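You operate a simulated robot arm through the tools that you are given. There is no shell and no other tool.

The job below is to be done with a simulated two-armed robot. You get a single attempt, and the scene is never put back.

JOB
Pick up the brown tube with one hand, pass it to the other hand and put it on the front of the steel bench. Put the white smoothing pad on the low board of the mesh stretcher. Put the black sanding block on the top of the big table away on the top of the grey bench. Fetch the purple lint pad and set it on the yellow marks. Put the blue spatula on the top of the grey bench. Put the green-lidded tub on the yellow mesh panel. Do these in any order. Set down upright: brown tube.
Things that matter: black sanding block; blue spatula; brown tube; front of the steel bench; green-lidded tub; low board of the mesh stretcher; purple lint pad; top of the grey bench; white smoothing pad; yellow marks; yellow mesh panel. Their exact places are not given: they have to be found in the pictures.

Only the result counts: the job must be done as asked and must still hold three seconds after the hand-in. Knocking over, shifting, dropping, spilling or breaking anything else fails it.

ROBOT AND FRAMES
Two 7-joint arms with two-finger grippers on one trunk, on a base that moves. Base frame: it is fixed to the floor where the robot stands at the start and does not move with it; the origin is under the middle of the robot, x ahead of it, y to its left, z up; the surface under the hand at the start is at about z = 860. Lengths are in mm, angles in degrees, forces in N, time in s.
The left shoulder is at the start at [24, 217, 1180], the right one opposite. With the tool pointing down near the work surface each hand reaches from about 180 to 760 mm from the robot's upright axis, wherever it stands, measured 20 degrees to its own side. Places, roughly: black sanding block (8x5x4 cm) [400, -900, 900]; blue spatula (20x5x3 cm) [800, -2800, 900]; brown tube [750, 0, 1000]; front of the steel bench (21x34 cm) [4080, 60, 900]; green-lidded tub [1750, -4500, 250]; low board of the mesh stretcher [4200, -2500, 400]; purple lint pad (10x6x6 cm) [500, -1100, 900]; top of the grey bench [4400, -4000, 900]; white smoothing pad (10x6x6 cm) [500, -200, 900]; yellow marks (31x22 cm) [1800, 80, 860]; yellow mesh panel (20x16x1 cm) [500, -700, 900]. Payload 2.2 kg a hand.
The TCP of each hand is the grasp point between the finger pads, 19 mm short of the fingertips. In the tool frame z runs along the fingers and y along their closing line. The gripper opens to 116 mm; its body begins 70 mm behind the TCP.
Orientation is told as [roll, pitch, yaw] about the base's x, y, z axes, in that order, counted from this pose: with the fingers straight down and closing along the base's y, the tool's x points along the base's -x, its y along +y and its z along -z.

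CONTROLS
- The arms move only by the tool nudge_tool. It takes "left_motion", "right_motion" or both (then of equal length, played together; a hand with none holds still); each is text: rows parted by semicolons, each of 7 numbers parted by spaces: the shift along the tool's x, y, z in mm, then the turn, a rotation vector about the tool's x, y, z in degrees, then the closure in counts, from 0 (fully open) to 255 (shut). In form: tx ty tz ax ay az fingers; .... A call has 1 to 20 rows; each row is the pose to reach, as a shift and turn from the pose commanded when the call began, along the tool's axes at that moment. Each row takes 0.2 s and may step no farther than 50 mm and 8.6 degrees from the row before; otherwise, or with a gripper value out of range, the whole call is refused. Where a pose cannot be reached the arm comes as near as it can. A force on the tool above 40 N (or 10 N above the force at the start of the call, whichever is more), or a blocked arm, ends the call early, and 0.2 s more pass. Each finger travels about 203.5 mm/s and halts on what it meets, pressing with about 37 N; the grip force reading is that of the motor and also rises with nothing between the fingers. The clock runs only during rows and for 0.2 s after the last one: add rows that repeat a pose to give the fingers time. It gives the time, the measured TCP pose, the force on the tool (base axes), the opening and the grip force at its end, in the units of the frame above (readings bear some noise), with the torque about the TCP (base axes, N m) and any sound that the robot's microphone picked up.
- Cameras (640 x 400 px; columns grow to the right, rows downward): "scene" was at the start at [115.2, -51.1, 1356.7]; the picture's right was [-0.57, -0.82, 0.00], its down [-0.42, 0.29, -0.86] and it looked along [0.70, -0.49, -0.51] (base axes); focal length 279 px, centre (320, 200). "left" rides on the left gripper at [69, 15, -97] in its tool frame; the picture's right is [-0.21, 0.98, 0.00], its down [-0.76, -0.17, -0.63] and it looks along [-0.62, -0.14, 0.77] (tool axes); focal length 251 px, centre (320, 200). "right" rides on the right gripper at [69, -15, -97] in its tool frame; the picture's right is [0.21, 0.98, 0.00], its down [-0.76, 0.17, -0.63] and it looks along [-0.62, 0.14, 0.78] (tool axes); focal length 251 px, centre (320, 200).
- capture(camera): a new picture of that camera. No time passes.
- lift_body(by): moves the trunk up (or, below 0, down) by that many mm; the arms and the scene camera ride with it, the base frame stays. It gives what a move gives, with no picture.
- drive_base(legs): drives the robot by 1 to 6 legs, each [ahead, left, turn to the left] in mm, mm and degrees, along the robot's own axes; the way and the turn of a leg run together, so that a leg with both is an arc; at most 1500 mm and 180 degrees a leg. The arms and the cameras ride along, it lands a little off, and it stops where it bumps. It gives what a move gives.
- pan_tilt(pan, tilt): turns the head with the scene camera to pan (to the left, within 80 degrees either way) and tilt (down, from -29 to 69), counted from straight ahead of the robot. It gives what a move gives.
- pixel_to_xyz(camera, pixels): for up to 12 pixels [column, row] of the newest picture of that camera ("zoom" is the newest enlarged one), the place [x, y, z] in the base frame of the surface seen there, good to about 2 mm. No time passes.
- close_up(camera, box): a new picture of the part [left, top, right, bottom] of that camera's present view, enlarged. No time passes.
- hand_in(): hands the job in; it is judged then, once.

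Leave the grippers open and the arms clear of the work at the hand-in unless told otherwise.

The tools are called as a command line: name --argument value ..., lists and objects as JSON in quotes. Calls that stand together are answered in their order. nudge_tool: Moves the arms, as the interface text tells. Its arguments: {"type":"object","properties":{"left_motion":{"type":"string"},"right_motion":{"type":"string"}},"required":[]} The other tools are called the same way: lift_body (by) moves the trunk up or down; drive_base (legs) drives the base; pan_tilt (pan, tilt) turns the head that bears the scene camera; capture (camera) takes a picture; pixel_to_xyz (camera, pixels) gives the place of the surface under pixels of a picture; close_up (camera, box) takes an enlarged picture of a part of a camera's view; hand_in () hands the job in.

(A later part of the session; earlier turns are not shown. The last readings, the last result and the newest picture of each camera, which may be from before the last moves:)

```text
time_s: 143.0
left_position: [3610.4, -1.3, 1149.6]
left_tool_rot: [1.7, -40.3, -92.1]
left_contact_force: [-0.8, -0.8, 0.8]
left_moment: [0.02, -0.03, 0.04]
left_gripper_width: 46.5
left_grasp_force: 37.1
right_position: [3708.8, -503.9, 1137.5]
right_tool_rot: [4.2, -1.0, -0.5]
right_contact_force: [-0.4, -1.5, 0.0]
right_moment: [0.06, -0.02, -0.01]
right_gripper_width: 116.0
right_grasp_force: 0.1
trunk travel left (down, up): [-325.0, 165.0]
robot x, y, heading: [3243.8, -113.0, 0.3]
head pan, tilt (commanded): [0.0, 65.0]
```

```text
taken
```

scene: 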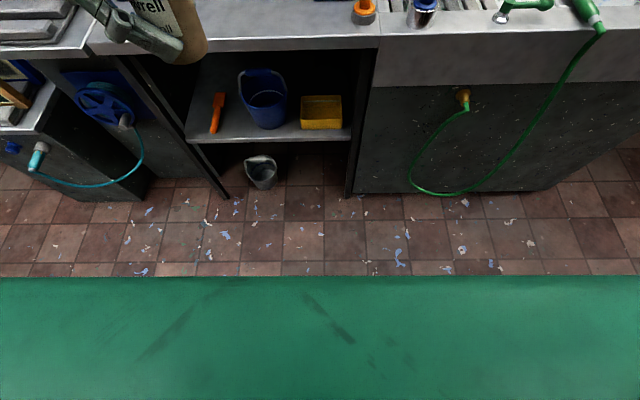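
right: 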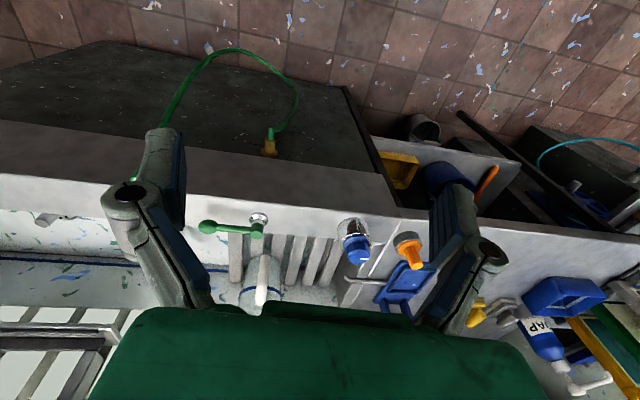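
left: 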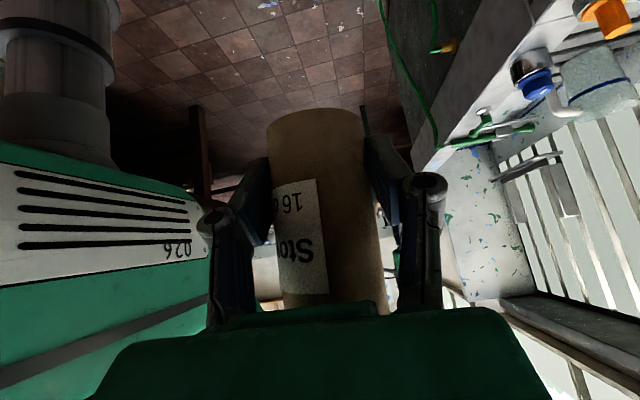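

The floor is clear in front. I sample the motion in short steps to understand the rocking.

nudge_tool --right_motion "0 0 0 0 0 0 0"

nudge_tool --right_motion "0 0 0 0 0 0 0"

nudge_tool --right_motion "0 0 0 0 0 0 0"

nudge_tool --right_motion "0 0 0 0 0 0 0"

nudge_tool --right_motion "0 0 0 0 0 0 0"

nudge_tool --right_motion "0 0 0 0 0 0 0"

```text
time_s: 143.6
left_position: [3607.2, -33.5, 1154.7]
left_tool_rot: [1.7, -38.7, -92.3]
left_contact_force: [-0.5, -0.1, 0.1]
left_moment: [0.12, -0.04, 0.02]
left_gripper_width: 46.5
left_grasp_force: 37.1
right_position: [3703.2, -538.3, 1125.0]
right_tool_rot: [6.0, -0.9, -0.8]
right_contact_force: [-0.9, -1.9, -1.0]
right_moment: [0.22, -0.04, -0.03]
right_gripper_width: 115.8
right_grasp_force: 0.0
trunk travel left (down, up): [-325.0, 165.0]
robot x, y, heading: [3241.3, -111.2, 0.2]
head pan, tilt (commanded): [0.0, 65.0]
stopped in row 1 (right hand): the arm was blocked; the commanded pose is now the measured one
```

```text
time_s: 144.2
left_position: [3603.0, 72.5, 1147.1]
left_tool_rot: [1.9, -43.4, -91.8]
left_contact_force: [0.2, 1.6, -1.9]
left_moment: [-0.11, 0.04, -0.03]
left_gripper_width: 46.6
left_grasp_force: 37.4
right_position: [3702.2, -432.7, 1157.6]
right_tool_rot: [1.3, -1.4, 0.1]
right_contact_force: [1.2, 1.7, 1.0]
right_moment: [-0.21, 0.04, -0.03]
right_gripper_width: 115.9
right_grasp_force: 0.1
trunk travel left (down, up): [-325.0, 165.0]
robot x, y, heading: [3243.6, -90.1, -0.1]
head pan, tilt (commanded): [0.0, 65.0]
stopped in row 1 (right hand): the arm was blocked; the commanded pose is now the measured one
```

```text
time_s: 144.8
left_position: [3600.0, 21.2, 1152.7]
left_tool_rot: [2.3, -41.5, -92.4]
left_contact_force: [0.4, 0.6, -0.3]
left_moment: [-0.01, 0.02, 0.02]
left_gripper_width: 46.7
left_grasp_force: 36.8
right_position: [3697.7, -483.2, 1146.1]
right_tool_rot: [3.3, -1.5, -0.4]
right_contact_force: [-0.3, 0.7, 0.3]
right_moment: [-0.06, 0.01, 0.02]
right_gripper_width: 116.1
right_grasp_force: 0.0
trunk travel left (down, up): [-325.0, 165.0]
robot x, y, heading: [3243.9, -107.7, -0.2]
head pan, tilt (commanded): [0.0, 65.0]
stopped in row 1 (right hand): the arm was blocked; the commanded pose is now the measured one
```

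```text
time_s: 145.2
left_position: [3602.4, 27.6, 1150.6]
left_tool_rot: [1.9, -41.6, -92.2]
left_contact_force: [0.5, 0.7, -0.4]
left_moment: [0.01, -0.01, -0.01]
left_gripper_width: 46.6
left_grasp_force: 37.4
right_position: [3699.9, -477.2, 1148.3]
right_tool_rot: [3.1, -1.2, -0.6]
right_contact_force: [-0.6, 0.5, 0.9]
right_moment: [-0.08, -0.04, -0.01]
right_gripper_width: 116.0
right_grasp_force: 0.1
trunk travel left (down, up): [-325.0, 165.0]
robot x, y, heading: [3243.6, -106.1, -0.1]
head pan, tilt (commanded): [0.0, 65.0]
```

```text
time_s: 145.6
left_position: [3602.4, 1.9, 1153.1]
left_tool_rot: [2.0, -40.5, -92.5]
left_contact_force: [0.4, -1.1, -0.6]
left_moment: [0.04, -0.04, 0.01]
left_gripper_width: 46.6
left_grasp_force: 36.8
right_position: [3699.3, -501.9, 1140.5]
right_tool_rot: [4.1, -1.3, -0.6]
right_contact_force: [-1.0, -0.9, 0.6]
right_moment: [0.02, -0.04, -0.04]
right_gripper_width: 116.2
right_grasp_force: 0.0
trunk travel left (down, up): [-325.0, 165.0]
robot x, y, heading: [3240.3, -109.0, -0.3]
head pan, tilt (commanded): [0.0, 65.0]
```

```text
time_s: 146.2
left_position: [3598.1, -10.5, 1155.4]
left_tool_rot: [2.2, -39.6, -92.6]
left_contact_force: [-0.3, -0.8, -0.5]
left_moment: [0.08, 0.0, 0.0]
left_gripper_width: 46.4
left_grasp_force: 37.0
right_position: [3695.9, -515.3, 1134.3]
right_tool_rot: [5.0, -1.4, -0.6]
right_contact_force: [-0.8, -1.3, 0.3]
right_moment: [0.17, -0.02, 0.01]
right_gripper_width: 115.9
right_grasp_force: 0.0
trunk travel left (down, up): [-325.0, 165.0]
robot x, y, heading: [3246.4, -107.8, -0.2]
head pan, tilt (commanded): [0.0, 65.0]
stopped in row 1 (right hand): the arm was blocked; the commanded pose is now the measured one
```

The readings swing back and forth by several centimetres: the high body rocks on its base when the arms are stretched out. I lower the trunk by 100 mm to calm it (nothing is under the hands here) and look at the readings.

lift_body --by -100

pan_tilt --pan 0 --tilt 30

pan_tilt --pan 0 --tilt 31

pan_tilt --pan 0 --tilt 30

```text
time_s: 147.5
left_position: [3598.3, 51.0, 1052.6]
left_tool_rot: [2.3, -42.6, -92.1]
left_contact_force: [-0.1, 1.1, -0.5]
left_moment: [-0.05, 0.01, -0.04]
left_gripper_width: 46.4
left_grasp_force: 37.1
right_position: [3695.9, -453.9, 1055.0]
right_tool_rot: [2.2, -1.5, 0.0]
right_contact_force: [-0.4, 2.1, 0.1]
right_moment: [-0.18, 0.02, 0.04]
right_gripper_width: 116.0
right_grasp_force: 0.1
trunk travel left (down, up): [-225.0, 265.0]
robot x, y, heading: [3242.6, -93.5, 0.0]
head pan, tilt (commanded): [0.0, 65.0]
```

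```text
time_s: 148.5
left_position: [3599.0, 42.5, 1052.0]
left_tool_rot: [2.2, -42.2, -92.2]
left_contact_force: [-0.4, 0.7, -1.0]
left_moment: [-0.05, 0.01, 0.03]
left_gripper_width: 46.6
left_grasp_force: 37.2
right_position: [3697.5, -460.4, 1052.2]
right_tool_rot: [2.6, -1.4, -0.1]
right_contact_force: [0.8, 1.3, 0.3]
right_moment: [-0.08, 0.04, -0.02]
right_gripper_width: 116.1
right_grasp_force: 0.1
trunk travel left (down, up): [-225.0, 265.0]
robot x, y, heading: [3244.5, -96.1, 0.2]
head pan, tilt (commanded): [0.0, 30.0]
```

```text
time_s: 149.1
left_position: [3598.4, 41.8, 1052.1]
left_tool_rot: [2.2, -42.0, -92.2]
left_contact_force: [0.9, 1.2, -0.6]
left_moment: [-0.04, 0.01, -0.03]
left_gripper_width: 46.4
left_grasp_force: 37.1
right_position: [3695.7, -462.5, 1052.4]
right_tool_rot: [2.7, -1.6, 0.0]
right_contact_force: [0.1, 0.7, 0.4]
right_moment: [-0.09, 0.01, 0.02]
right_gripper_width: 116.3
right_grasp_force: 0.0
trunk travel left (down, up): [-225.0, 265.0]
robot x, y, heading: [3245.1, -93.9, 0.1]
head pan, tilt (commanded): [0.0, 31.0]
```

```text
time_s: 149.7
left_position: [3597.8, -20.7, 1056.8]
left_tool_rot: [2.3, -39.1, -92.6]
left_contact_force: [-0.9, -0.9, 0.0]
left_moment: [0.11, -0.07, 0.0]
left_gripper_width: 46.5
left_grasp_force: 37.3
right_position: [3696.1, -524.5, 1033.3]
right_tool_rot: [5.7, -1.3, -0.5]
right_contact_force: [0.2, -1.1, 0.1]
right_moment: [0.15, -0.03, -0.02]
right_gripper_width: 116.1
right_grasp_force: 0.1
trunk travel left (down, up): [-225.0, 265.0]
robot x, y, heading: [3241.8, -110.4, 0.0]
head pan, tilt (commanded): [0.0, 30.0]
```

The body seems to jump between two lean angles, like a table with a wobbly foot. I drive 150 mm ahead (still well short of the bench) to see whether the footing changes.

drive_base --legs '[[150, 0, 0]]'

pan_tilt --pan 0 --tilt 29

pan_tilt --pan 0 --tilt 30

pan_tilt --pan 0 --tilt 29

pan_tilt --pan 0 --tilt 30

```text
time_s: 151.1
left_position: [3740.5, 38.5, 1052.0]
left_tool_rot: [2.1, -42.1, -92.1]
left_contact_force: [0.4, -0.2, -0.8]
left_moment: [-0.01, 0.05, -0.05]
left_gripper_width: 46.5
left_grasp_force: 37.0
right_position: [3839.6, -464.5, 1050.2]
right_tool_rot: [2.6, -1.3, -0.1]
right_contact_force: [0.4, 1.4, 0.5]
right_moment: [-0.09, 0.05, 0.01]
right_gripper_width: 115.9
right_grasp_force: 0.0
trunk travel left (down, up): [-225.0, 265.0]
robot x, y, heading: [3381.8, -101.2, 0.3]
head pan, tilt (commanded): [0.0, 30.0]
```

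```text
time_s: 151.7
left_position: [3738.7, 44.7, 1053.2]
left_tool_rot: [2.0, -42.1, -92.0]
left_contact_force: [0.2, 1.4, -0.8]
left_moment: [-0.05, 0.07, -0.01]
left_gripper_width: 46.6
left_grasp_force: 37.0
right_position: [3836.7, -458.9, 1049.7]
right_tool_rot: [2.7, -1.6, 0.1]
right_contact_force: [0.2, 1.0, 0.6]
right_moment: [-0.16, 0.03, 0.01]
right_gripper_width: 116.0
right_grasp_force: 0.0
trunk travel left (down, up): [-225.0, 265.0]
robot x, y, heading: [3387.3, -85.5, -0.0]
head pan, tilt (commanded): [0.0, 29.0]
```

```text
time_s: 152.3
left_position: [3737.6, -23.1, 1057.9]
left_tool_rot: [2.2, -38.8, -92.1]
left_contact_force: [-0.6, 0.6, -1.2]
left_moment: [-0.03, -0.02, 0.0]
left_gripper_width: 46.6
left_grasp_force: 36.8
right_position: [3835.9, -527.3, 1027.5]
right_tool_rot: [6.1, -1.4, -0.4]
right_contact_force: [0.9, -0.2, -1.5]
right_moment: [0.08, 0.05, 0.01]
right_gripper_width: 116.0
right_grasp_force: 0.0
trunk travel left (down, up): [-225.0, 265.0]
robot x, y, heading: [3383.3, -105.9, -0.0]
head pan, tilt (commanded): [0.0, 30.0]
```

```text
time_s: 152.9
left_position: [3738.5, -18.8, 1059.1]
left_tool_rot: [2.3, -39.2, -92.4]
left_contact_force: [0.3, 0.2, -0.4]
left_moment: [0.05, -0.02, 0.02]
left_gripper_width: 46.6
left_grasp_force: 36.2
right_position: [3835.4, -523.1, 1030.8]
right_tool_rot: [5.8, -1.4, -0.4]
right_contact_force: [0.3, -1.5, 0.0]
right_moment: [0.07, -0.03, 0.0]
right_gripper_width: 116.0
right_grasp_force: 0.0
trunk travel left (down, up): [-225.0, 265.0]
robot x, y, heading: [3388.9, -103.7, -0.0]
head pan, tilt (commanded): [0.0, 29.0]
```

```text
time_s: 153.5
left_position: [3738.6, 50.2, 1053.1]
left_tool_rot: [2.3, -42.3, -92.0]
left_contact_force: [0.3, 2.4, -0.3]
left_moment: [-0.2, 0.02, 0.01]
left_gripper_width: 46.5
left_grasp_force: 36.9
right_position: [3836.1, -452.8, 1051.7]
right_tool_rot: [2.5, -1.5, 0.1]
right_contact_force: [1.6, 2.2, 0.8]
right_moment: [-0.25, 0.11, -0.01]
right_gripper_width: 115.9
right_grasp_force: 0.1
trunk travel left (down, up): [-225.0, 265.0]
robot x, y, heading: [3388.3, -86.0, 0.2]
head pan, tilt (commanded): [0.0, 30.0]
```

It keeps rocking between two leans (period about 2 s). I try a small drive to the left and a small turn to see how the lean responds.

drive_base --legs '[[0, 60, 0]]'

pan_tilt --pan 0 --tilt 29

pan_tilt --pan 0 --tilt 30

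pan_tilt --pan 0 --tilt 29

pan_tilt --pan 0 --tilt 30

capture --camera "scene"

```text
time_s: 154.5
left_position: [3738.2, 61.6, 1055.0]
left_tool_rot: [2.0, -40.4, -92.2]
left_contact_force: [0.5, 1.0, -1.6]
left_moment: [-0.07, 0.01, 0.0]
left_gripper_width: 46.5
left_grasp_force: 37.1
right_position: [3834.0, -444.4, 1034.0]
right_tool_rot: [4.7, -1.2, -0.6]
right_contact_force: [-0.8, 0.3, 0.1]
right_moment: [0.01, -0.07, 0.0]
right_gripper_width: 115.8
right_grasp_force: 0.0
trunk travel left (down, up): [-225.0, 265.0]
robot x, y, heading: [3384.3, -37.0, -0.3]
head pan, tilt (commanded): [0.0, 30.0]
```

```text
time_s: 155.1
left_position: [3728.2, 95.6, 1059.6]
left_tool_rot: [2.7, -41.7, -92.6]
left_contact_force: [-0.3, 1.4, -0.5]
left_moment: [-0.07, 0.01, 0.02]
left_gripper_width: 46.5
left_grasp_force: 37.0
right_position: [3822.3, -408.0, 1053.2]
right_tool_rot: [3.3, -2.0, -0.2]
right_contact_force: [0.1, 2.4, 1.9]
right_moment: [-0.24, 0.03, 0.0]
right_gripper_width: 115.8
right_grasp_force: 0.0
trunk travel left (down, up): [-225.0, 265.0]
robot x, y, heading: [3385.2, -23.3, -0.5]
head pan, tilt (commanded): [0.0, 29.0]
```

```text
time_s: 155.7
left_position: [3733.4, -2.5, 1057.8]
left_tool_rot: [1.7, -37.0, -91.6]
left_contact_force: [-0.3, 0.0, -0.8]
left_moment: [-0.01, -0.03, -0.03]
left_gripper_width: 46.6
left_grasp_force: 37.0
right_position: [3833.5, -504.9, 1011.6]
right_tool_rot: [7.8, -1.1, -0.1]
right_contact_force: [1.0, -0.6, -0.4]
right_moment: [0.05, 0.04, -0.01]
right_gripper_width: 116.0
right_grasp_force: 0.0
trunk travel left (down, up): [-225.0, 265.0]
robot x, y, heading: [3378.3, -52.5, 0.4]
head pan, tilt (commanded): [0.0, 30.0]
```

```text
time_s: 156.3
left_position: [3727.7, 4.9, 1067.0]
left_tool_rot: [2.9, -37.8, -92.8]
left_contact_force: [-0.8, -0.4, 0.3]
left_moment: [0.06, -0.13, 0.01]
left_gripper_width: 46.5
left_grasp_force: 36.6
right_position: [3822.6, -499.5, 1021.9]
right_tool_rot: [7.3, -2.0, -0.8]
right_contact_force: [-1.5, 0.0, 2.2]
right_moment: [0.01, -0.05, -0.03]
right_gripper_width: 116.1
right_grasp_force: 0.1
trunk travel left (down, up): [-225.0, 265.0]
robot x, y, heading: [3383.4, -44.0, -0.5]
head pan, tilt (commanded): [0.0, 29.0]
```

```text
time_s: 156.9
left_position: [3733.3, 87.0, 1059.2]
left_tool_rot: [2.4, -41.3, -92.4]
left_contact_force: [0.5, 2.7, -0.2]
left_moment: [-0.17, 0.04, -0.07]
left_gripper_width: 46.4
left_grasp_force: 37.3
right_position: [3828.1, -417.0, 1045.8]
right_tool_rot: [3.7, -1.6, -0.3]
right_contact_force: [1.2, 3.5, 1.1]
right_moment: [-0.31, 0.13, 0.0]
right_gripper_width: 115.8
right_grasp_force: 0.1
trunk travel left (down, up): [-225.0, 265.0]
robot x, y, heading: [3381.6, -28.4, -0.5]
head pan, tilt (commanded): [0.0, 30.0]
```

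```text
taken
```

scene: 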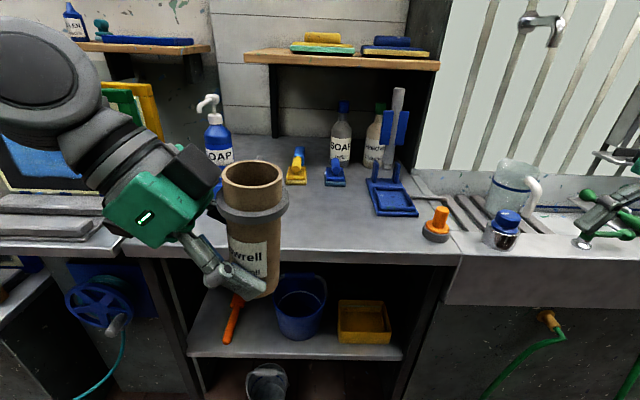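

The rocking got worse after moving left (roll up to 7°). Something may be caught under or beside the base. I turn the right hand's camera toward the base to look: yaw +120° in place.

nudge_tool --right_motion "5 0 -5 0 0 -8 0; 10 0 -10 0 0 -16 0; 15 0 -15 0 0 -24 0; 20 0 -20 0 0 -32 0; 25 0 -25 0 0 -40 0; 30 0 -30 0 0 -48 0; 35 0 -35 0 0 -56 0; 40 0 -40 0 0 -64 0; 45 0 -45 0 0 -72 0; 50 0 -50 0 0 -80 0; 50 0 -50 0 0 -88 0; 50 0 -50 0 0 -96 0; 50 0 -50 0 0 -104 0; 50 0 -50 0 0 -112 0; 50 0 -50 0 0 -120 0"

capture --camera "right"

```text
time_s: 160.1
left_position: [3728.3, 34.8, 1061.7]
left_tool_rot: [2.4, -38.9, -92.6]
left_contact_force: [-0.6, 0.0, 0.6]
left_moment: [0.03, 0.0, 0.01]
left_gripper_width: 46.3
left_grasp_force: 36.7
right_position: [3773.7, -474.0, 1078.4]
right_tool_rot: [-4.5, -4.3, 119.8]
right_contact_force: [-0.2, -0.3, 0.8]
right_moment: [0.0, -0.03, 0.03]
right_gripper_width: 116.0
right_grasp_force: 0.1
trunk travel left (down, up): [-225.0, 265.0]
robot x, y, heading: [3383.2, -38.3, -0.3]
head pan, tilt (commanded): [0.0, 30.0]
```

```text
taken
```

right: 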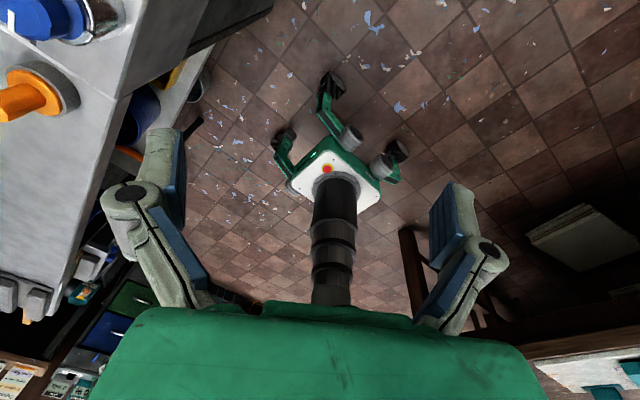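

Now I see my own base: a hub with wheels on short arms. I enlarge it to check for anything caught.

close_up --camera "right" --box '[240, 50, 440, 230]'

pixel_to_xyz --camera "right" --pixels '[[333, 82], [283, 138], [398, 150], [350, 138], [330, 170], [380, 185], [300, 190], [345, 100], [290, 160], [395, 175], [360, 110], [320, 120]]'

```text
2.22 times, centred on (340, 140) of right
```

zoom: 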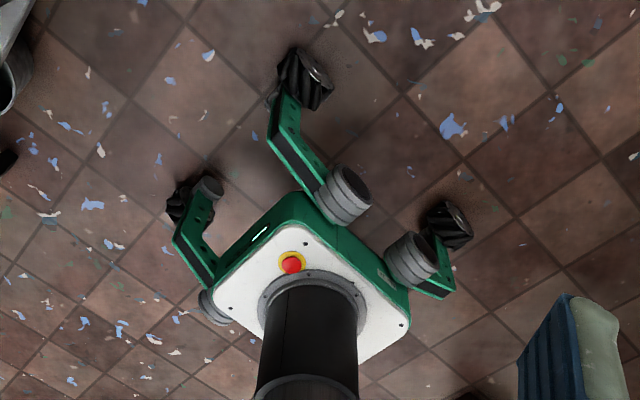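

```text
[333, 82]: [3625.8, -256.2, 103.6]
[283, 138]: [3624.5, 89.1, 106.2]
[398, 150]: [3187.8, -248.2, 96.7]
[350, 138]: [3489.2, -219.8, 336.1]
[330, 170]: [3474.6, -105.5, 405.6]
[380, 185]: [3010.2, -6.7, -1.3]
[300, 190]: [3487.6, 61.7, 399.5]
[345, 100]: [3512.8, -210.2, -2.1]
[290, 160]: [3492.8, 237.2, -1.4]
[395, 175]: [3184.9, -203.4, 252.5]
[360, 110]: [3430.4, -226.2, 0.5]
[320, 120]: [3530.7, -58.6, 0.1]
```

Nothing is caught; the wheels sit on swing arms. I check whether the base plate itself is tilted, or only the body above it.

pixel_to_xyz --camera "zoom" --pixels '[[240, 275], [300, 225], [390, 290], [225, 300], [270, 245], [340, 250], [380, 310], [330, 240], [300, 60], [190, 195], [445, 215], [255, 260]]'

```text
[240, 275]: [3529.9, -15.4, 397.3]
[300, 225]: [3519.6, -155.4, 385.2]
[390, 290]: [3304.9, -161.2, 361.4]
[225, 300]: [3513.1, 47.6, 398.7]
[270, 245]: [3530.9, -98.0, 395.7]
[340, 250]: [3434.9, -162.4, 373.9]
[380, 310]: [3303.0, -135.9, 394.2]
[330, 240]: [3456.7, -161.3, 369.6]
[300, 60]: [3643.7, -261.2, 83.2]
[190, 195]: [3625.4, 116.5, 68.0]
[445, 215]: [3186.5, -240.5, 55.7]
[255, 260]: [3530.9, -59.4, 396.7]
```

The base plate leans only about 1°, but the body above it leans about 6°: the column sways. I back off 250 mm from the bench to be safe, lower the trunk more, and see if it calms.

drive_base --legs '[[-250, 0, 0]]'

lift_body --by -120

pan_tilt --pan 0 --tilt 29

pan_tilt --pan 0 --tilt 30

pan_tilt --pan 0 --tilt 29

pan_tilt --pan 0 --tilt 30

```text
time_s: 161.9
left_position: [3479.7, 71.0, 1061.0]
left_tool_rot: [2.5, -40.6, -92.6]
left_contact_force: [0.1, 0.1, 0.2]
left_moment: [-0.05, 0.02, 0.02]
left_gripper_width: 46.6
left_grasp_force: 37.4
right_position: [3523.9, -437.6, 1089.0]
right_tool_rot: [-3.8, -2.9, 119.7]
right_contact_force: [0.2, 1.1, 1.0]
right_moment: [-0.16, 0.01, 0.05]
right_gripper_width: 115.8
right_grasp_force: 0.1
trunk travel left (down, up): [-225.0, 265.0]
robot x, y, heading: [3134.5, -25.1, -0.2]
head pan, tilt (commanded): [0.0, 30.0]
```

```text
time_s: 163.4
left_position: [3481.2, 45.1, 943.1]
left_tool_rot: [2.5, -39.1, -92.8]
left_contact_force: [0.0, -0.5, 0.0]
left_moment: [0.01, 0.02, 0.04]
left_gripper_width: 46.6
left_grasp_force: 37.2
right_position: [3523.4, -463.8, 959.3]
right_tool_rot: [-4.4, -4.1, 119.7]
right_contact_force: [-0.1, -0.9, 0.2]
right_moment: [0.07, 0.03, 0.0]
right_gripper_width: 115.8
right_grasp_force: 0.1
trunk travel left (down, up): [-105.0, 385.0]
robot x, y, heading: [3135.6, -31.7, -0.2]
head pan, tilt (commanded): [0.0, 30.0]
```

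```text
time_s: 164.0
left_position: [3480.1, 22.6, 944.1]
left_tool_rot: [2.5, -38.1, -92.8]
left_contact_force: [-0.9, -0.6, -1.0]
left_moment: [0.09, -0.02, -0.02]
left_gripper_width: 46.6
left_grasp_force: 36.7
right_position: [3523.5, -487.0, 953.3]
right_tool_rot: [-5.0, -5.2, 119.6]
right_contact_force: [-1.0, -1.8, -1.0]
right_moment: [0.14, -0.04, 0.01]
right_gripper_width: 115.8
right_grasp_force: 0.1
trunk travel left (down, up): [-105.0, 385.0]
robot x, y, heading: [3134.0, -39.5, -0.2]
head pan, tilt (commanded): [0.0, 29.0]
```

```text
time_s: 164.7
left_position: [3480.1, 68.1, 941.0]
left_tool_rot: [2.3, -40.4, -92.4]
left_contact_force: [-0.8, 0.9, -0.7]
left_moment: [0.0, 0.05, 0.01]
left_gripper_width: 46.4
left_grasp_force: 36.8
right_position: [3524.1, -439.4, 968.9]
right_tool_rot: [-3.8, -3.1, 119.7]
right_contact_force: [-0.7, -0.1, -0.1]
right_moment: [-0.02, 0.02, 0.01]
right_gripper_width: 115.9
right_grasp_force: 0.0
trunk travel left (down, up): [-105.0, 385.0]
robot x, y, heading: [3133.6, -24.9, -0.6]
head pan, tilt (commanded): [0.0, 30.0]
```

```text
time_s: 165.3
left_position: [3480.6, 96.8, 938.3]
left_tool_rot: [2.4, -41.7, -92.3]
left_contact_force: [0.5, 1.4, -0.9]
left_moment: [-0.12, 0.04, 0.0]
left_gripper_width: 46.7
left_grasp_force: 36.7
right_position: [3523.7, -410.8, 979.8]
right_tool_rot: [-3.3, -1.7, 120.0]
right_contact_force: [0.2, 1.5, 1.5]
right_moment: [-0.14, 0.04, 0.04]
right_gripper_width: 116.0
right_grasp_force: 0.1
trunk travel left (down, up): [-105.0, 385.0]
robot x, y, heading: [3134.9, -15.6, -0.6]
head pan, tilt (commanded): [0.0, 29.0]
```

```text
time_s: 165.9
left_position: [3479.9, 55.5, 941.5]
left_tool_rot: [2.4, -39.8, -92.6]
left_contact_force: [-0.9, 0.5, -0.7]
left_moment: [0.02, -0.05, 0.05]
left_gripper_width: 46.5
left_grasp_force: 37.2
right_position: [3523.2, -453.0, 964.1]
right_tool_rot: [-4.0, -3.5, 119.8]
right_contact_force: [0.0, 0.0, -1.2]
right_moment: [0.01, 0.0, 0.01]
right_gripper_width: 115.9
right_grasp_force: 0.1
trunk travel left (down, up): [-105.0, 385.0]
robot x, y, heading: [3135.2, -27.6, -0.2]
head pan, tilt (commanded): [0.0, 30.0]
```

It still rocks by about ±2°. I lower the trunk to the bottom to see whether it dies out there.

lift_body --by -100

pan_tilt --pan 0 --tilt 29

pan_tilt --pan 0 --tilt 30

pan_tilt --pan 0 --tilt 29

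pan_tilt --pan 0 --tilt 30

pan_tilt --pan 0 --tilt 29

```text
time_s: 167.2
left_position: [3480.1, 32.3, 843.0]
left_tool_rot: [2.5, -38.4, -92.8]
left_contact_force: [-0.6, -1.0, -0.8]
left_moment: [0.12, 0.0, 0.01]
left_gripper_width: 46.5
left_grasp_force: 37.2
right_position: [3522.4, -476.4, 854.4]
right_tool_rot: [-4.8, -4.7, 119.6]
right_contact_force: [0.0, -1.6, -0.2]
right_moment: [0.17, -0.02, 0.0]
right_gripper_width: 116.2
right_grasp_force: 0.1
trunk travel left (down, up): [-5.0, 485.0]
robot x, y, heading: [3134.0, -34.6, -0.8]
head pan, tilt (commanded): [0.0, 30.0]
```

```text
time_s: 167.8
left_position: [3480.6, 63.5, 842.5]
left_tool_rot: [2.4, -40.1, -92.5]
left_contact_force: [0.1, 0.1, -1.0]
left_moment: [0.0, 0.02, 0.0]
left_gripper_width: 46.5
left_grasp_force: 37.9
right_position: [3524.0, -444.6, 867.7]
right_tool_rot: [-3.8, -3.4, 119.7]
right_contact_force: [0.2, 0.0, 0.4]
right_moment: [-0.02, 0.01, 0.01]
right_gripper_width: 116.1
right_grasp_force: 0.0
trunk travel left (down, up): [-5.0, 485.0]
robot x, y, heading: [3134.8, -26.0, -0.4]
head pan, tilt (commanded): [0.0, 29.0]
```

```text
time_s: 168.4
left_position: [3480.0, 84.7, 840.9]
left_tool_rot: [2.5, -41.2, -92.4]
left_contact_force: [0.5, 0.3, -1.2]
left_moment: [-0.03, -0.01, 0.01]
left_gripper_width: 46.6
left_grasp_force: 37.2
right_position: [3524.1, -423.6, 875.0]
right_tool_rot: [-3.6, -2.3, 119.9]
right_contact_force: [-0.6, 1.0, 0.0]
right_moment: [-0.12, 0.01, -0.01]
right_gripper_width: 115.8
right_grasp_force: 0.0
trunk travel left (down, up): [-5.0, 485.0]
robot x, y, heading: [3138.3, -21.2, -0.4]
head pan, tilt (commanded): [0.0, 30.0]
```

```text
time_s: 169.0
left_position: [3479.6, 69.5, 841.0]
left_tool_rot: [2.4, -40.4, -92.5]
left_contact_force: [0.8, 1.4, -1.2]
left_moment: [-0.05, 0.05, 0.01]
left_gripper_width: 46.5
left_grasp_force: 36.5
right_position: [3524.0, -440.0, 868.6]
right_tool_rot: [-3.9, -3.0, 119.8]
right_contact_force: [0.8, 0.5, -0.6]
right_moment: [-0.07, 0.01, 0.0]
right_gripper_width: 115.8
right_grasp_force: 0.1
trunk travel left (down, up): [-5.0, 485.0]
robot x, y, heading: [3135.8, -23.6, -0.5]
head pan, tilt (commanded): [0.0, 29.0]
```

```text
time_s: 169.6
left_position: [3480.3, 42.8, 843.3]
left_tool_rot: [2.4, -39.1, -92.7]
left_contact_force: [-0.5, -0.2, -0.2]
left_moment: [0.08, -0.03, 0.02]
left_gripper_width: 46.5
left_grasp_force: 37.9
right_position: [3522.4, -465.3, 859.8]
right_tool_rot: [-4.4, -4.3, 119.6]
right_contact_force: [-1.0, -0.5, -0.2]
right_moment: [0.09, -0.04, -0.04]
right_gripper_width: 116.0
right_grasp_force: 0.0
trunk travel left (down, up): [-5.0, 485.0]
robot x, y, heading: [3138.7, -31.7, -0.6]
head pan, tilt (commanded): [0.0, 30.0]
```

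```text
time_s: 170.2
left_position: [3479.9, 45.0, 843.1]
left_tool_rot: [2.3, -39.0, -92.6]
left_contact_force: [0.6, -1.1, -0.4]
left_moment: [0.07, -0.02, -0.01]
left_gripper_width: 46.7
left_grasp_force: 37.3
right_position: [3523.6, -464.0, 859.3]
right_tool_rot: [-4.5, -4.2, 119.8]
right_contact_force: [-0.4, -0.7, -0.9]
right_moment: [0.1, -0.01, 0.0]
right_gripper_width: 115.8
right_grasp_force: 0.1
trunk travel left (down, up): [-5.0, 485.0]
robot x, y, heading: [3136.4, -35.6, -0.5]
head pan, tilt (commanded): [0.0, 29.0]
```

The rocking is dying down now. I wait some more seconds with the trunk low.

nudge_tool --left_motion "0 0 0 0 0 0 255; 0 0 0 0 0 0 255; 0 0 0 0 0 0 255; 0 0 0 0 0 0 255; 0 0 0 0 0 0 255; 0 0 0 0 0 0 255; 0 0 0 0 0 0 255; 0 0 0 0 0 0 255; 0 0 0 0 0 0 255; 0 0 0 0 0 0 255"

pan_tilt --pan 0 --tilt 30

pan_tilt --pan 0 --tilt 29

pan_tilt --pan 0 --tilt 30

```text
time_s: 172.4
left_position: [3480.9, 60.2, 842.0]
left_tool_rot: [2.5, -40.0, -92.6]
left_contact_force: [-0.8, 0.6, -1.0]
left_moment: [-0.01, 0.02, 0.01]
left_gripper_width: 46.6
left_grasp_force: 37.0
right_position: [3523.5, -448.7, 866.3]
right_tool_rot: [-4.0, -3.4, 119.8]
right_contact_force: [0.6, -0.2, 0.6]
right_moment: [-0.01, 0.0, -0.03]
right_gripper_width: 115.8
right_grasp_force: 0.1
trunk travel left (down, up): [-5.0, 485.0]
robot x, y, heading: [3133.2, -28.4, -0.5]
head pan, tilt (commanded): [0.0, 29.0]
```

```text
time_s: 173.1
left_position: [3480.2, 68.2, 841.6]
left_tool_rot: [2.4, -40.3, -92.5]
left_contact_force: [0.3, -0.2, -0.9]
left_moment: [-0.06, -0.01, 0.03]
left_gripper_width: 46.1
left_grasp_force: 37.3
right_position: [3523.7, -440.1, 869.1]
right_tool_rot: [-3.9, -3.1, 119.8]
right_contact_force: [-0.2, 1.3, 0.6]
right_moment: [-0.09, 0.04, 0.01]
right_gripper_width: 116.1
right_grasp_force: 0.1
trunk travel left (down, up): [-5.0, 485.0]
robot x, y, heading: [3134.7, -22.6, -0.4]
head pan, tilt (commanded): [0.0, 30.0]
```

```text
time_s: 173.7
left_position: [3480.5, 61.1, 841.6]
left_tool_rot: [2.4, -40.0, -92.5]
left_contact_force: [-0.4, 0.3, -0.8]
left_moment: [0.03, 0.0, -0.03]
left_gripper_width: 46.2
left_grasp_force: 36.7
right_position: [3524.2, -447.5, 865.9]
right_tool_rot: [-4.2, -3.3, 119.7]
right_contact_force: [0.1, -0.2, 0.6]
right_moment: [-0.03, -0.02, -0.03]
right_gripper_width: 116.1
right_grasp_force: 0.0
trunk travel left (down, up): [-5.0, 485.0]
robot x, y, heading: [3130.7, -26.9, -0.4]
head pan, tilt (commanded): [0.0, 29.0]
```

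```text
time_s: 174.3
left_position: [3480.1, 55.1, 842.2]
left_tool_rot: [2.4, -39.6, -92.7]
left_contact_force: [0.2, -0.2, -0.4]
left_moment: [0.0, -0.01, 0.03]
left_gripper_width: 46.6
left_grasp_force: 37.6
right_position: [3524.4, -452.6, 863.0]
right_tool_rot: [-4.1, -3.8, 119.7]
right_contact_force: [0.7, -0.1, -0.1]
right_moment: [0.04, -0.02, 0.01]
right_gripper_width: 116.1
right_grasp_force: 0.0
trunk travel left (down, up): [-5.0, 485.0]
robot x, y, heading: [3134.8, -27.9, -0.5]
head pan, tilt (commanded): [0.0, 30.0]
```

It has calmed down (±6 mm), but a lean of about 5° to the right remains. I look at my base again with the right camera to see where the lean is.

capture --camera "right"

close_up --camera "right" --box '[220, 20, 460, 220]'

```text
taken
```

right: 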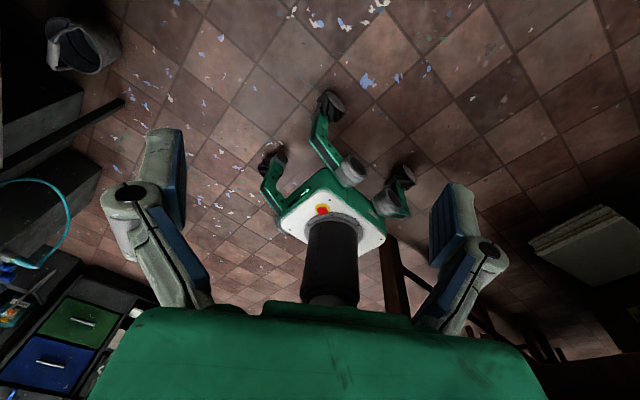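

```text
2.00 times, centred on (340, 120) of right
```

zoom: 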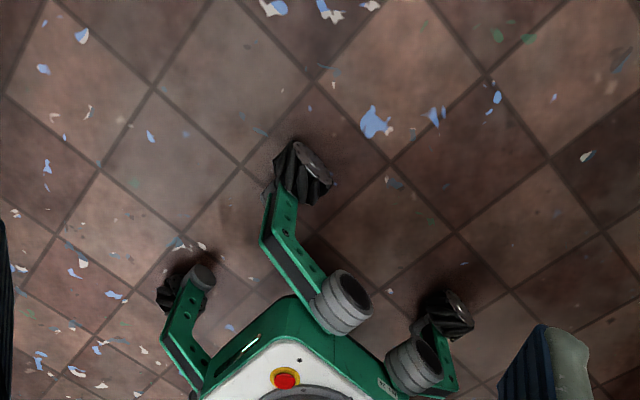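

I measure the plate and legs again from here.

pixel_to_xyz --camera "zoom" --pixels '[[225, 385], [285, 330], [255, 358], [350, 375], [320, 335], [290, 350], [300, 150], [190, 275], [445, 295], [345, 285], [410, 350], [195, 340]]'

pixel_to_xyz --camera "right" --pixels '[[290, 225], [300, 205], [325, 190], [375, 240], [380, 225], [345, 200], [310, 225], [335, 245], [350, 260], [320, 280]]'

```text
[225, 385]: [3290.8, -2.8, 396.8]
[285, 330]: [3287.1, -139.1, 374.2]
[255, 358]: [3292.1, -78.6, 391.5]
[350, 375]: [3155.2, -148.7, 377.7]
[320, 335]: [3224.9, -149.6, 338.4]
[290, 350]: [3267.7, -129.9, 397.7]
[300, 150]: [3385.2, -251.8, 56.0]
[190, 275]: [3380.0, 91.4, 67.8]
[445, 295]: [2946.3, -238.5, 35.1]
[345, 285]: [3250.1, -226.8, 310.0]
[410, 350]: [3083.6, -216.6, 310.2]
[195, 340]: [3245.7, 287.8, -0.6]
```

```text
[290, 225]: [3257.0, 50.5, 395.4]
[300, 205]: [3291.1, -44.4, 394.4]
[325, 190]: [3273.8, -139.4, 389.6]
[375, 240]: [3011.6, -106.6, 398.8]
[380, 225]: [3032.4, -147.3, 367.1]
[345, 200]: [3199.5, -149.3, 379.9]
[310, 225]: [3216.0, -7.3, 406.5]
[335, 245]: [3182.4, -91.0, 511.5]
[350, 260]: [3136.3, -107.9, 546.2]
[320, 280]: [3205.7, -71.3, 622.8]
```

The base plate itself is tilted about 4° (right side low): its wheel legs give way to the side where the arms' weight hangs, a bit more with each drive. I shift weight to the left: bring the right arm in to the middle, turned straight again.

nudge_tool --right_motion "-15 -5 -3 0 0 8 0; -30 -11 -6 0 0 16 0; -45 -16 -9 0 0 24 0; -60 -21 -11 0 0 32 0; -75 -27 -14 0 0 40 0; -90 -32 -17 0 0 48 0; -105 -38 -20 0 0 56 0; -120 -43 -23 0 0 64 0; -135 -48 -26 0 0 72 0; -150 -54 -29 0 0 80 0; -165 -59 -31 0 0 88 0; -180 -64 -34 0 0 96 0; -195 -70 -37 0 0 104 0; -210 -75 -40 0 0 112 0; -210 -75 -40 0 0 119 0; -210 -75 -40 0 0 119 0"

drive_base --legs '[[80, 0, 0], [-80, 0, 0]]'

pan_tilt --pan 0 --tilt 30

capture --camera "scene"

```text
time_s: 177.7
left_position: [3480.3, 59.2, 842.5]
left_tool_rot: [2.4, -39.9, -92.6]
left_contact_force: [0.9, 0.0, -0.7]
left_moment: [-0.01, 0.01, -0.03]
left_gripper_width: 46.6
left_grasp_force: 36.9
right_position: [3565.0, -259.6, 910.6]
right_tool_rot: [5.4, -1.9, 0.6]
right_contact_force: [0.4, -0.1, -0.4]
right_moment: [0.01, 0.02, 0.02]
right_gripper_width: 116.2
right_grasp_force: 0.0
right hand out of reach, approached as far as the arm can: row 6, 7, 8, 9, 10, 11, 12, 13, 14, 15, 16
trunk travel left (down, up): [-5.0, 485.0]
robot x, y, heading: [3131.0, -22.7, -0.4]
head pan, tilt (commanded): [0.0, 30.0]
```

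```text
time_s: 179.4
left_position: [3479.0, 60.8, 843.0]
left_tool_rot: [2.6, -39.9, -92.5]
left_contact_force: [-1.2, 0.0, -0.4]
left_moment: [0.01, 0.0, 0.02]
left_gripper_width: 46.5
left_grasp_force: 37.1
right_position: [3564.2, -262.2, 908.1]
right_tool_rot: [5.5, -1.9, 0.5]
right_contact_force: [0.6, 0.2, 0.5]
right_moment: [0.01, -0.03, 0.01]
right_gripper_width: 115.9
right_grasp_force: 0.1
trunk travel left (down, up): [-5.0, 485.0]
robot x, y, heading: [3133.8, -25.0, -0.3]
head pan, tilt (commanded): [0.0, 30.0]
```

```text
time_s: 180.0
left_position: [3478.1, 59.5, 842.3]
left_tool_rot: [2.6, -39.9, -92.7]
left_contact_force: [0.3, 0.4, 0.0]
left_moment: [-0.03, 0.02, -0.02]
left_gripper_width: 46.7
left_grasp_force: 37.2
right_position: [3563.4, -261.5, 911.0]
right_tool_rot: [5.5, -1.9, 0.5]
right_contact_force: [-0.1, 0.0, -0.1]
right_moment: [0.04, 0.02, -0.03]
right_gripper_width: 116.0
right_grasp_force: 0.0
trunk travel left (down, up): [-5.0, 485.0]
robot x, y, heading: [3135.9, -25.6, -0.2]
head pan, tilt (commanded): [0.0, 30.0]
```

```text
taken
```

scene: 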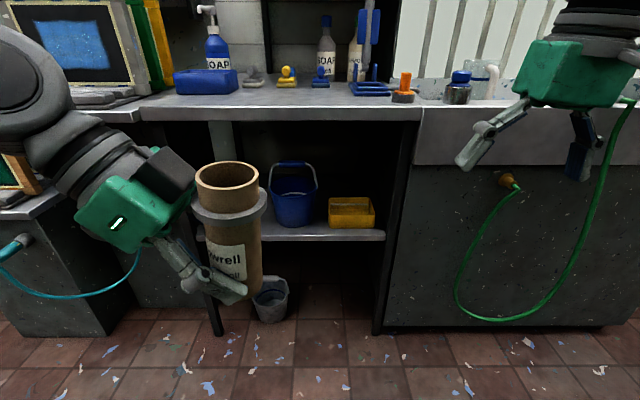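

It is calm now, with a steady lean of about 5°. With the trunk low, the head camera should see the front wheels; I look straight down.

pan_tilt --pan 0 --tilt 66

capture --camera "scene"

```text
time_s: 181.0
left_position: [3478.9, 59.8, 843.4]
left_tool_rot: [2.5, -39.9, -92.7]
left_contact_force: [0.3, 0.0, -0.4]
left_moment: [0.03, -0.03, -0.02]
left_gripper_width: 46.5
left_grasp_force: 36.8
right_position: [3563.2, -262.7, 910.8]
right_tool_rot: [5.5, -2.1, 0.5]
right_contact_force: [0.3, -0.6, 0.0]
right_moment: [0.0, -0.02, -0.02]
right_gripper_width: 116.0
right_grasp_force: 0.0
trunk travel left (down, up): [-5.0, 485.0]
robot x, y, heading: [3132.9, -28.1, -0.4]
head pan, tilt (commanded): [0.0, 66.0]
```

```text
taken
```

scene: 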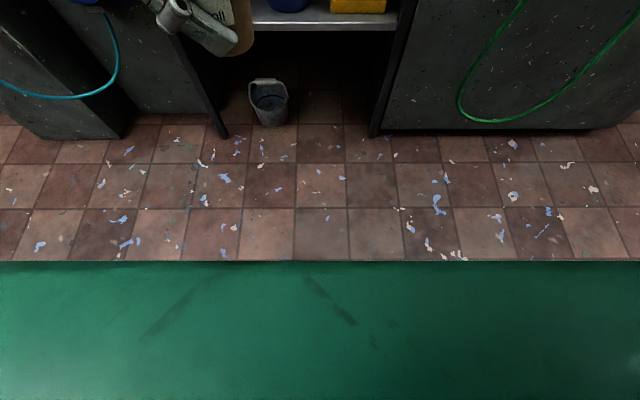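

I shift more weight left: the left arm (with the tube) goes 365 mm outward to the left.

nudge_tool --left_motion "31 -1 -26 0 0 0 255; 62 -2 -52 0 0 0 255; 93 -2 -78 0 0 0 255; 124 -3 -104 0 0 0 255; 155 -4 -130 0 0 0 255; 186 -5 -156 0 0 0 255; 217 -5 -182 0 0 0 255; 249 -6 -208 0 0 0 255; 280 -7 -234 0 0 0 255; 280 -7 -234 0 0 0 255"

drive_base --legs '[[300, 0, 0], [-300, 0, 0]]'

pan_tilt --pan 0 --tilt 30

```text
time_s: 183.2
left_position: [3477.0, 422.9, 840.5]
left_tool_rot: [2.6, -39.9, -92.7]
left_contact_force: [0.2, 0.1, -0.6]
left_moment: [0.02, -0.01, 0.0]
left_gripper_width: 46.2
left_grasp_force: 37.0
right_position: [3564.1, -263.6, 909.5]
right_tool_rot: [5.4, -1.9, 0.6]
right_contact_force: [0.6, 0.1, 0.5]
right_moment: [0.0, 0.02, 0.03]
right_gripper_width: 116.2
right_grasp_force: 0.0
trunk travel left (down, up): [-5.0, 485.0]
robot x, y, heading: [3137.1, -27.7, -0.5]
head pan, tilt (commanded): [0.0, 66.0]
```

```text
time_s: 186.9
left_position: [3477.3, 425.5, 840.3]
left_tool_rot: [2.6, -39.9, -92.3]
left_contact_force: [-0.2, -0.2, -0.1]
left_moment: [0.01, -0.01, -0.01]
left_gripper_width: 46.8
left_grasp_force: 36.7
right_position: [3568.8, -259.8, 910.6]
right_tool_rot: [5.4, -2.1, 0.8]
right_contact_force: [-0.6, -0.3, 0.9]
right_moment: [-0.01, 0.01, 0.05]
right_gripper_width: 116.1
right_grasp_force: 0.1
trunk travel left (down, up): [-5.0, 485.0]
robot x, y, heading: [3136.5, -29.1, -0.0]
head pan, tilt (commanded): [0.0, 66.0]
```

```text
time_s: 188.0
left_position: [3476.0, 423.2, 842.8]
left_tool_rot: [2.6, -39.8, -92.4]
left_contact_force: [0.3, -0.6, 0.1]
left_moment: [0.01, 0.01, -0.02]
left_gripper_width: 46.9
left_grasp_force: 36.3
right_position: [3566.9, -263.1, 911.5]
right_tool_rot: [5.4, -1.9, 0.9]
right_contact_force: [-0.1, 0.1, -0.6]
right_moment: [0.0, 0.0, -0.02]
right_gripper_width: 116.0
right_grasp_force: 0.2
trunk travel left (down, up): [-5.0, 485.0]
robot x, y, heading: [3137.1, -28.2, -0.2]
head pan, tilt (commanded): [0.0, 30.0]
```

Shifting the arms did not change the lean at all, so it isn't simply weight. I test with the low trunk how driving sideways and turning affects it.

drive_base --legs '[[0, 300, 0]]'

pan_tilt --pan 0 --tilt 31

pan_tilt --pan 0 --tilt 30

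drive_base --legs '[[0, 0, 30]]'

pan_tilt --pan 0 --tilt 31

pan_tilt --pan 0 --tilt 30

```text
time_s: 190.0
left_position: [3475.9, 720.9, 844.2]
left_tool_rot: [2.8, -39.6, -92.3]
left_contact_force: [0.0, 0.5, -0.6]
left_moment: [0.01, 0.0, -0.01]
left_gripper_width: 46.5
left_grasp_force: 36.4
right_position: [3567.6, 33.6, 909.3]
right_tool_rot: [6.0, -2.0, 0.8]
right_contact_force: [-0.4, -0.6, 0.5]
right_moment: [0.03, 0.03, 0.01]
right_gripper_width: 115.9
right_grasp_force: 0.1
trunk travel left (down, up): [-5.0, 485.0]
robot x, y, heading: [3137.5, 273.4, -0.1]
head pan, tilt (commanded): [0.0, 30.0]
```

```text
time_s: 190.6
left_position: [3474.1, 714.3, 846.2]
left_tool_rot: [2.9, -39.3, -92.6]
left_contact_force: [-0.8, -0.3, 0.2]
left_moment: [0.06, -0.03, 0.01]
left_gripper_width: 46.4
left_grasp_force: 36.8
right_position: [3566.0, 28.8, 908.9]
right_tool_rot: [6.1, -2.1, 0.6]
right_contact_force: [-0.5, -0.1, 0.4]
right_moment: [0.04, -0.04, 0.01]
right_gripper_width: 116.0
right_grasp_force: 0.2
trunk travel left (down, up): [-5.0, 485.0]
robot x, y, heading: [3137.3, 269.6, -0.1]
head pan, tilt (commanded): [0.0, 31.0]
```

```text
time_s: 191.2
left_position: [3475.9, 724.0, 841.9]
left_tool_rot: [2.9, -39.6, -92.4]
left_contact_force: [-1.0, 0.1, -0.7]
left_moment: [0.03, 0.01, -0.04]
left_gripper_width: 46.6
left_grasp_force: 37.3
right_position: [3566.6, 38.1, 909.7]
right_tool_rot: [5.6, -2.1, 0.8]
right_contact_force: [-0.3, -0.5, 0.1]
right_moment: [0.04, 0.01, 0.03]
right_gripper_width: 116.0
right_grasp_force: 0.1
trunk travel left (down, up): [-5.0, 485.0]
robot x, y, heading: [3137.4, 271.7, 0.2]
head pan, tilt (commanded): [0.0, 30.0]
```

```text
time_s: 193.2
left_position: [3193.7, 833.9, 841.6]
left_tool_rot: [2.9, -39.8, -61.2]
left_contact_force: [0.0, -0.8, -0.9]
left_moment: [-0.01, 0.01, -0.01]
left_gripper_width: 46.7
left_grasp_force: 37.0
right_position: [3625.0, 294.0, 911.4]
right_tool_rot: [5.5, -2.1, 31.8]
right_contact_force: [0.2, -0.3, -0.1]
right_moment: [-0.02, 0.03, -0.04]
right_gripper_width: 116.0
right_grasp_force: 0.1
trunk travel left (down, up): [-5.0, 485.0]
robot x, y, heading: [3139.6, 274.5, 31.0]
head pan, tilt (commanded): [0.0, 30.0]
```

```text
time_s: 193.8
left_position: [3195.3, 832.1, 844.2]
left_tool_rot: [3.1, -39.7, -61.4]
left_contact_force: [0.2, -0.4, 0.8]
left_moment: [-0.01, -0.02, 0.01]
left_gripper_width: 46.7
left_grasp_force: 37.3
right_position: [3626.6, 289.9, 910.1]
right_tool_rot: [5.7, -2.1, 31.7]
right_contact_force: [0.7, -0.6, 0.3]
right_moment: [-0.01, 0.0, 0.0]
right_gripper_width: 115.8
right_grasp_force: 0.0
trunk travel left (down, up): [-5.0, 485.0]
robot x, y, heading: [3135.9, 277.8, 30.9]
head pan, tilt (commanded): [0.0, 31.0]
```

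```text
time_s: 194.4
left_position: [3193.7, 833.8, 843.7]
left_tool_rot: [3.0, -39.7, -61.3]
left_contact_force: [0.2, -0.5, -1.1]
left_moment: [0.03, -0.02, 0.01]
left_gripper_width: 46.5
left_grasp_force: 37.2
right_position: [3625.2, 291.9, 909.6]
right_tool_rot: [5.7, -2.3, 31.9]
right_contact_force: [1.2, 0.2, 0.5]
right_moment: [0.0, 0.0, 0.05]
right_gripper_width: 116.2
right_grasp_force: 0.1
trunk travel left (down, up): [-5.0, 485.0]
robot x, y, heading: [3140.2, 275.3, 31.0]
head pan, tilt (commanded): [0.0, 30.0]
```

The lean turns with the robot, so it is in my own wheel legs, and only sideways driving seems to change it. I turn back and test a sideways drive to the right with the low trunk.

drive_base --legs '[[0, 0, -31], [0, -300, 0]]'

pan_tilt --pan 0 --tilt 31

pan_tilt --pan 0 --tilt 30

pan_tilt --pan 0 --tilt 31

```text
time_s: 198.0
left_position: [3474.1, 428.0, 840.7]
left_tool_rot: [3.0, -40.2, -92.3]
left_contact_force: [-0.1, 0.3, -0.9]
left_moment: [0.0, 0.01, 0.07]
left_gripper_width: 46.5
left_grasp_force: 36.5
right_position: [3564.2, -257.3, 912.4]
right_tool_rot: [5.0, -2.1, 0.9]
right_contact_force: [0.6, 0.3, 0.3]
right_moment: [0.01, 0.01, -0.03]
right_gripper_width: 115.9
right_grasp_force: 0.1
trunk travel left (down, up): [-5.0, 485.0]
robot x, y, heading: [3139.3, -25.7, 0.1]
head pan, tilt (commanded): [0.0, 30.0]
```

```text
time_s: 198.6
left_position: [3472.1, 429.3, 841.2]
left_tool_rot: [2.9, -40.1, -92.4]
left_contact_force: [-0.3, 0.2, -0.4]
left_moment: [-0.05, 0.0, 0.01]
left_gripper_width: 46.7
left_grasp_force: 37.0
right_position: [3563.5, -256.5, 912.7]
right_tool_rot: [5.0, -2.3, 1.0]
right_contact_force: [1.1, 0.7, -0.8]
right_moment: [-0.07, -0.02, 0.04]
right_gripper_width: 115.7
right_grasp_force: 0.2
trunk travel left (down, up): [-5.0, 485.0]
robot x, y, heading: [3136.7, -23.6, -0.0]
head pan, tilt (commanded): [0.0, 31.0]
```

```text
time_s: 199.2
left_position: [3473.1, 418.7, 844.4]
left_tool_rot: [3.1, -39.5, -92.5]
left_contact_force: [0.6, 0.1, -1.0]
left_moment: [-0.02, -0.02, -0.03]
left_gripper_width: 46.4
left_grasp_force: 37.3
right_position: [3563.1, -266.9, 911.2]
right_tool_rot: [5.7, -2.3, 0.9]
right_contact_force: [0.3, -0.8, 0.6]
right_moment: [-0.03, 0.02, 0.0]
right_gripper_width: 116.4
right_grasp_force: 0.1
trunk travel left (down, up): [-5.0, 485.0]
robot x, y, heading: [3134.5, -26.6, -0.0]
head pan, tilt (commanded): [0.0, 30.0]
```

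```text
time_s: 199.8
left_position: [3472.5, 412.5, 848.1]
left_tool_rot: [3.1, -39.1, -92.5]
left_contact_force: [-0.1, -0.1, -0.2]
left_moment: [0.02, 0.0, -0.03]
left_gripper_width: 46.5
left_grasp_force: 37.0
right_position: [3563.6, -275.2, 909.2]
right_tool_rot: [5.9, -2.3, 1.0]
right_contact_force: [-1.1, -0.6, -0.9]
right_moment: [0.04, 0.04, -0.02]
right_gripper_width: 116.2
right_grasp_force: 0.1
trunk travel left (down, up): [-5.0, 485.0]
robot x, y, heading: [3139.2, -31.6, 0.0]
head pan, tilt (commanded): [0.0, 31.0]
```

At low trunk the robot is stable with a fixed lean of about 5.5°, which I can correct in the hand pose. I now bring the left hand back to the middle, raise it to z≈1000 and make the tube upright again (correcting the lean).

nudge_tool --left_motion "-37 1 10 0.2 -0.5 -0.2 255; -73 2 21 0.3 -1 -0.3 255; -110 3 31 0.5 -1.6 -0.5 255; -146 4 41 0.6 -2.1 -0.7 255; -183 5 52 0.8 -2.6 -0.8 255; -220 6 62 1 -3.1 -1 255; -256 7 72 1.1 -3.7 -1.2 255; -293 8 82 1.3 -4.2 -1.3 255; -329 9 93 1.4 -4.7 -1.5 255; -366 10 103 1.6 -5.2 -1.65 255; -366 10 103 1.6 -5.2 -1.65 255"

capture --camera "scene"

capture --camera "left"

```text
time_s: 202.2
left_position: [3470.0, 70.0, 1000.6]
left_tool_rot: [0.1, -44.6, -90.3]
left_contact_force: [0.5, -0.2, 0.0]
left_moment: [0.03, -0.02, -0.01]
left_gripper_width: 46.6
left_grasp_force: 37.6
right_position: [3562.2, -269.5, 910.0]
right_tool_rot: [5.8, -2.3, 0.9]
right_contact_force: [0.4, 0.1, 0.8]
right_moment: [-0.02, -0.02, 0.03]
right_gripper_width: 115.7
right_grasp_force: 0.1
trunk travel left (down, up): [-5.0, 485.0]
robot x, y, heading: [3135.2, -26.3, 0.0]
head pan, tilt (commanded): [0.0, 31.0]
```

```text
taken
```

scene: 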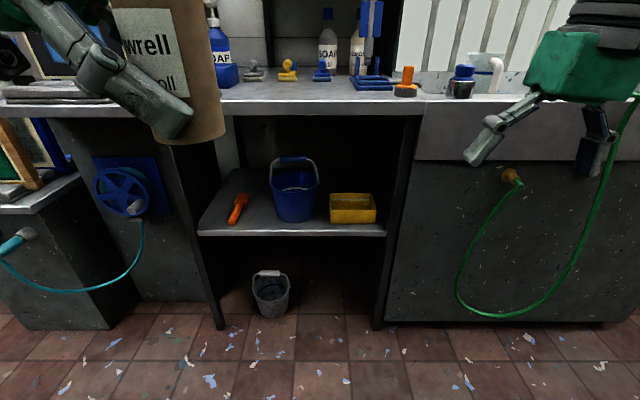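

```text
taken
```

left: 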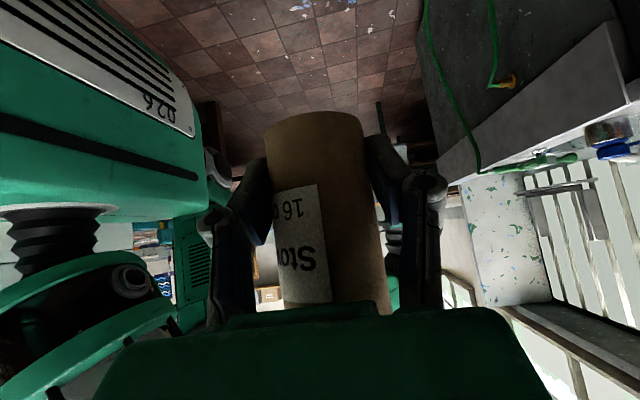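

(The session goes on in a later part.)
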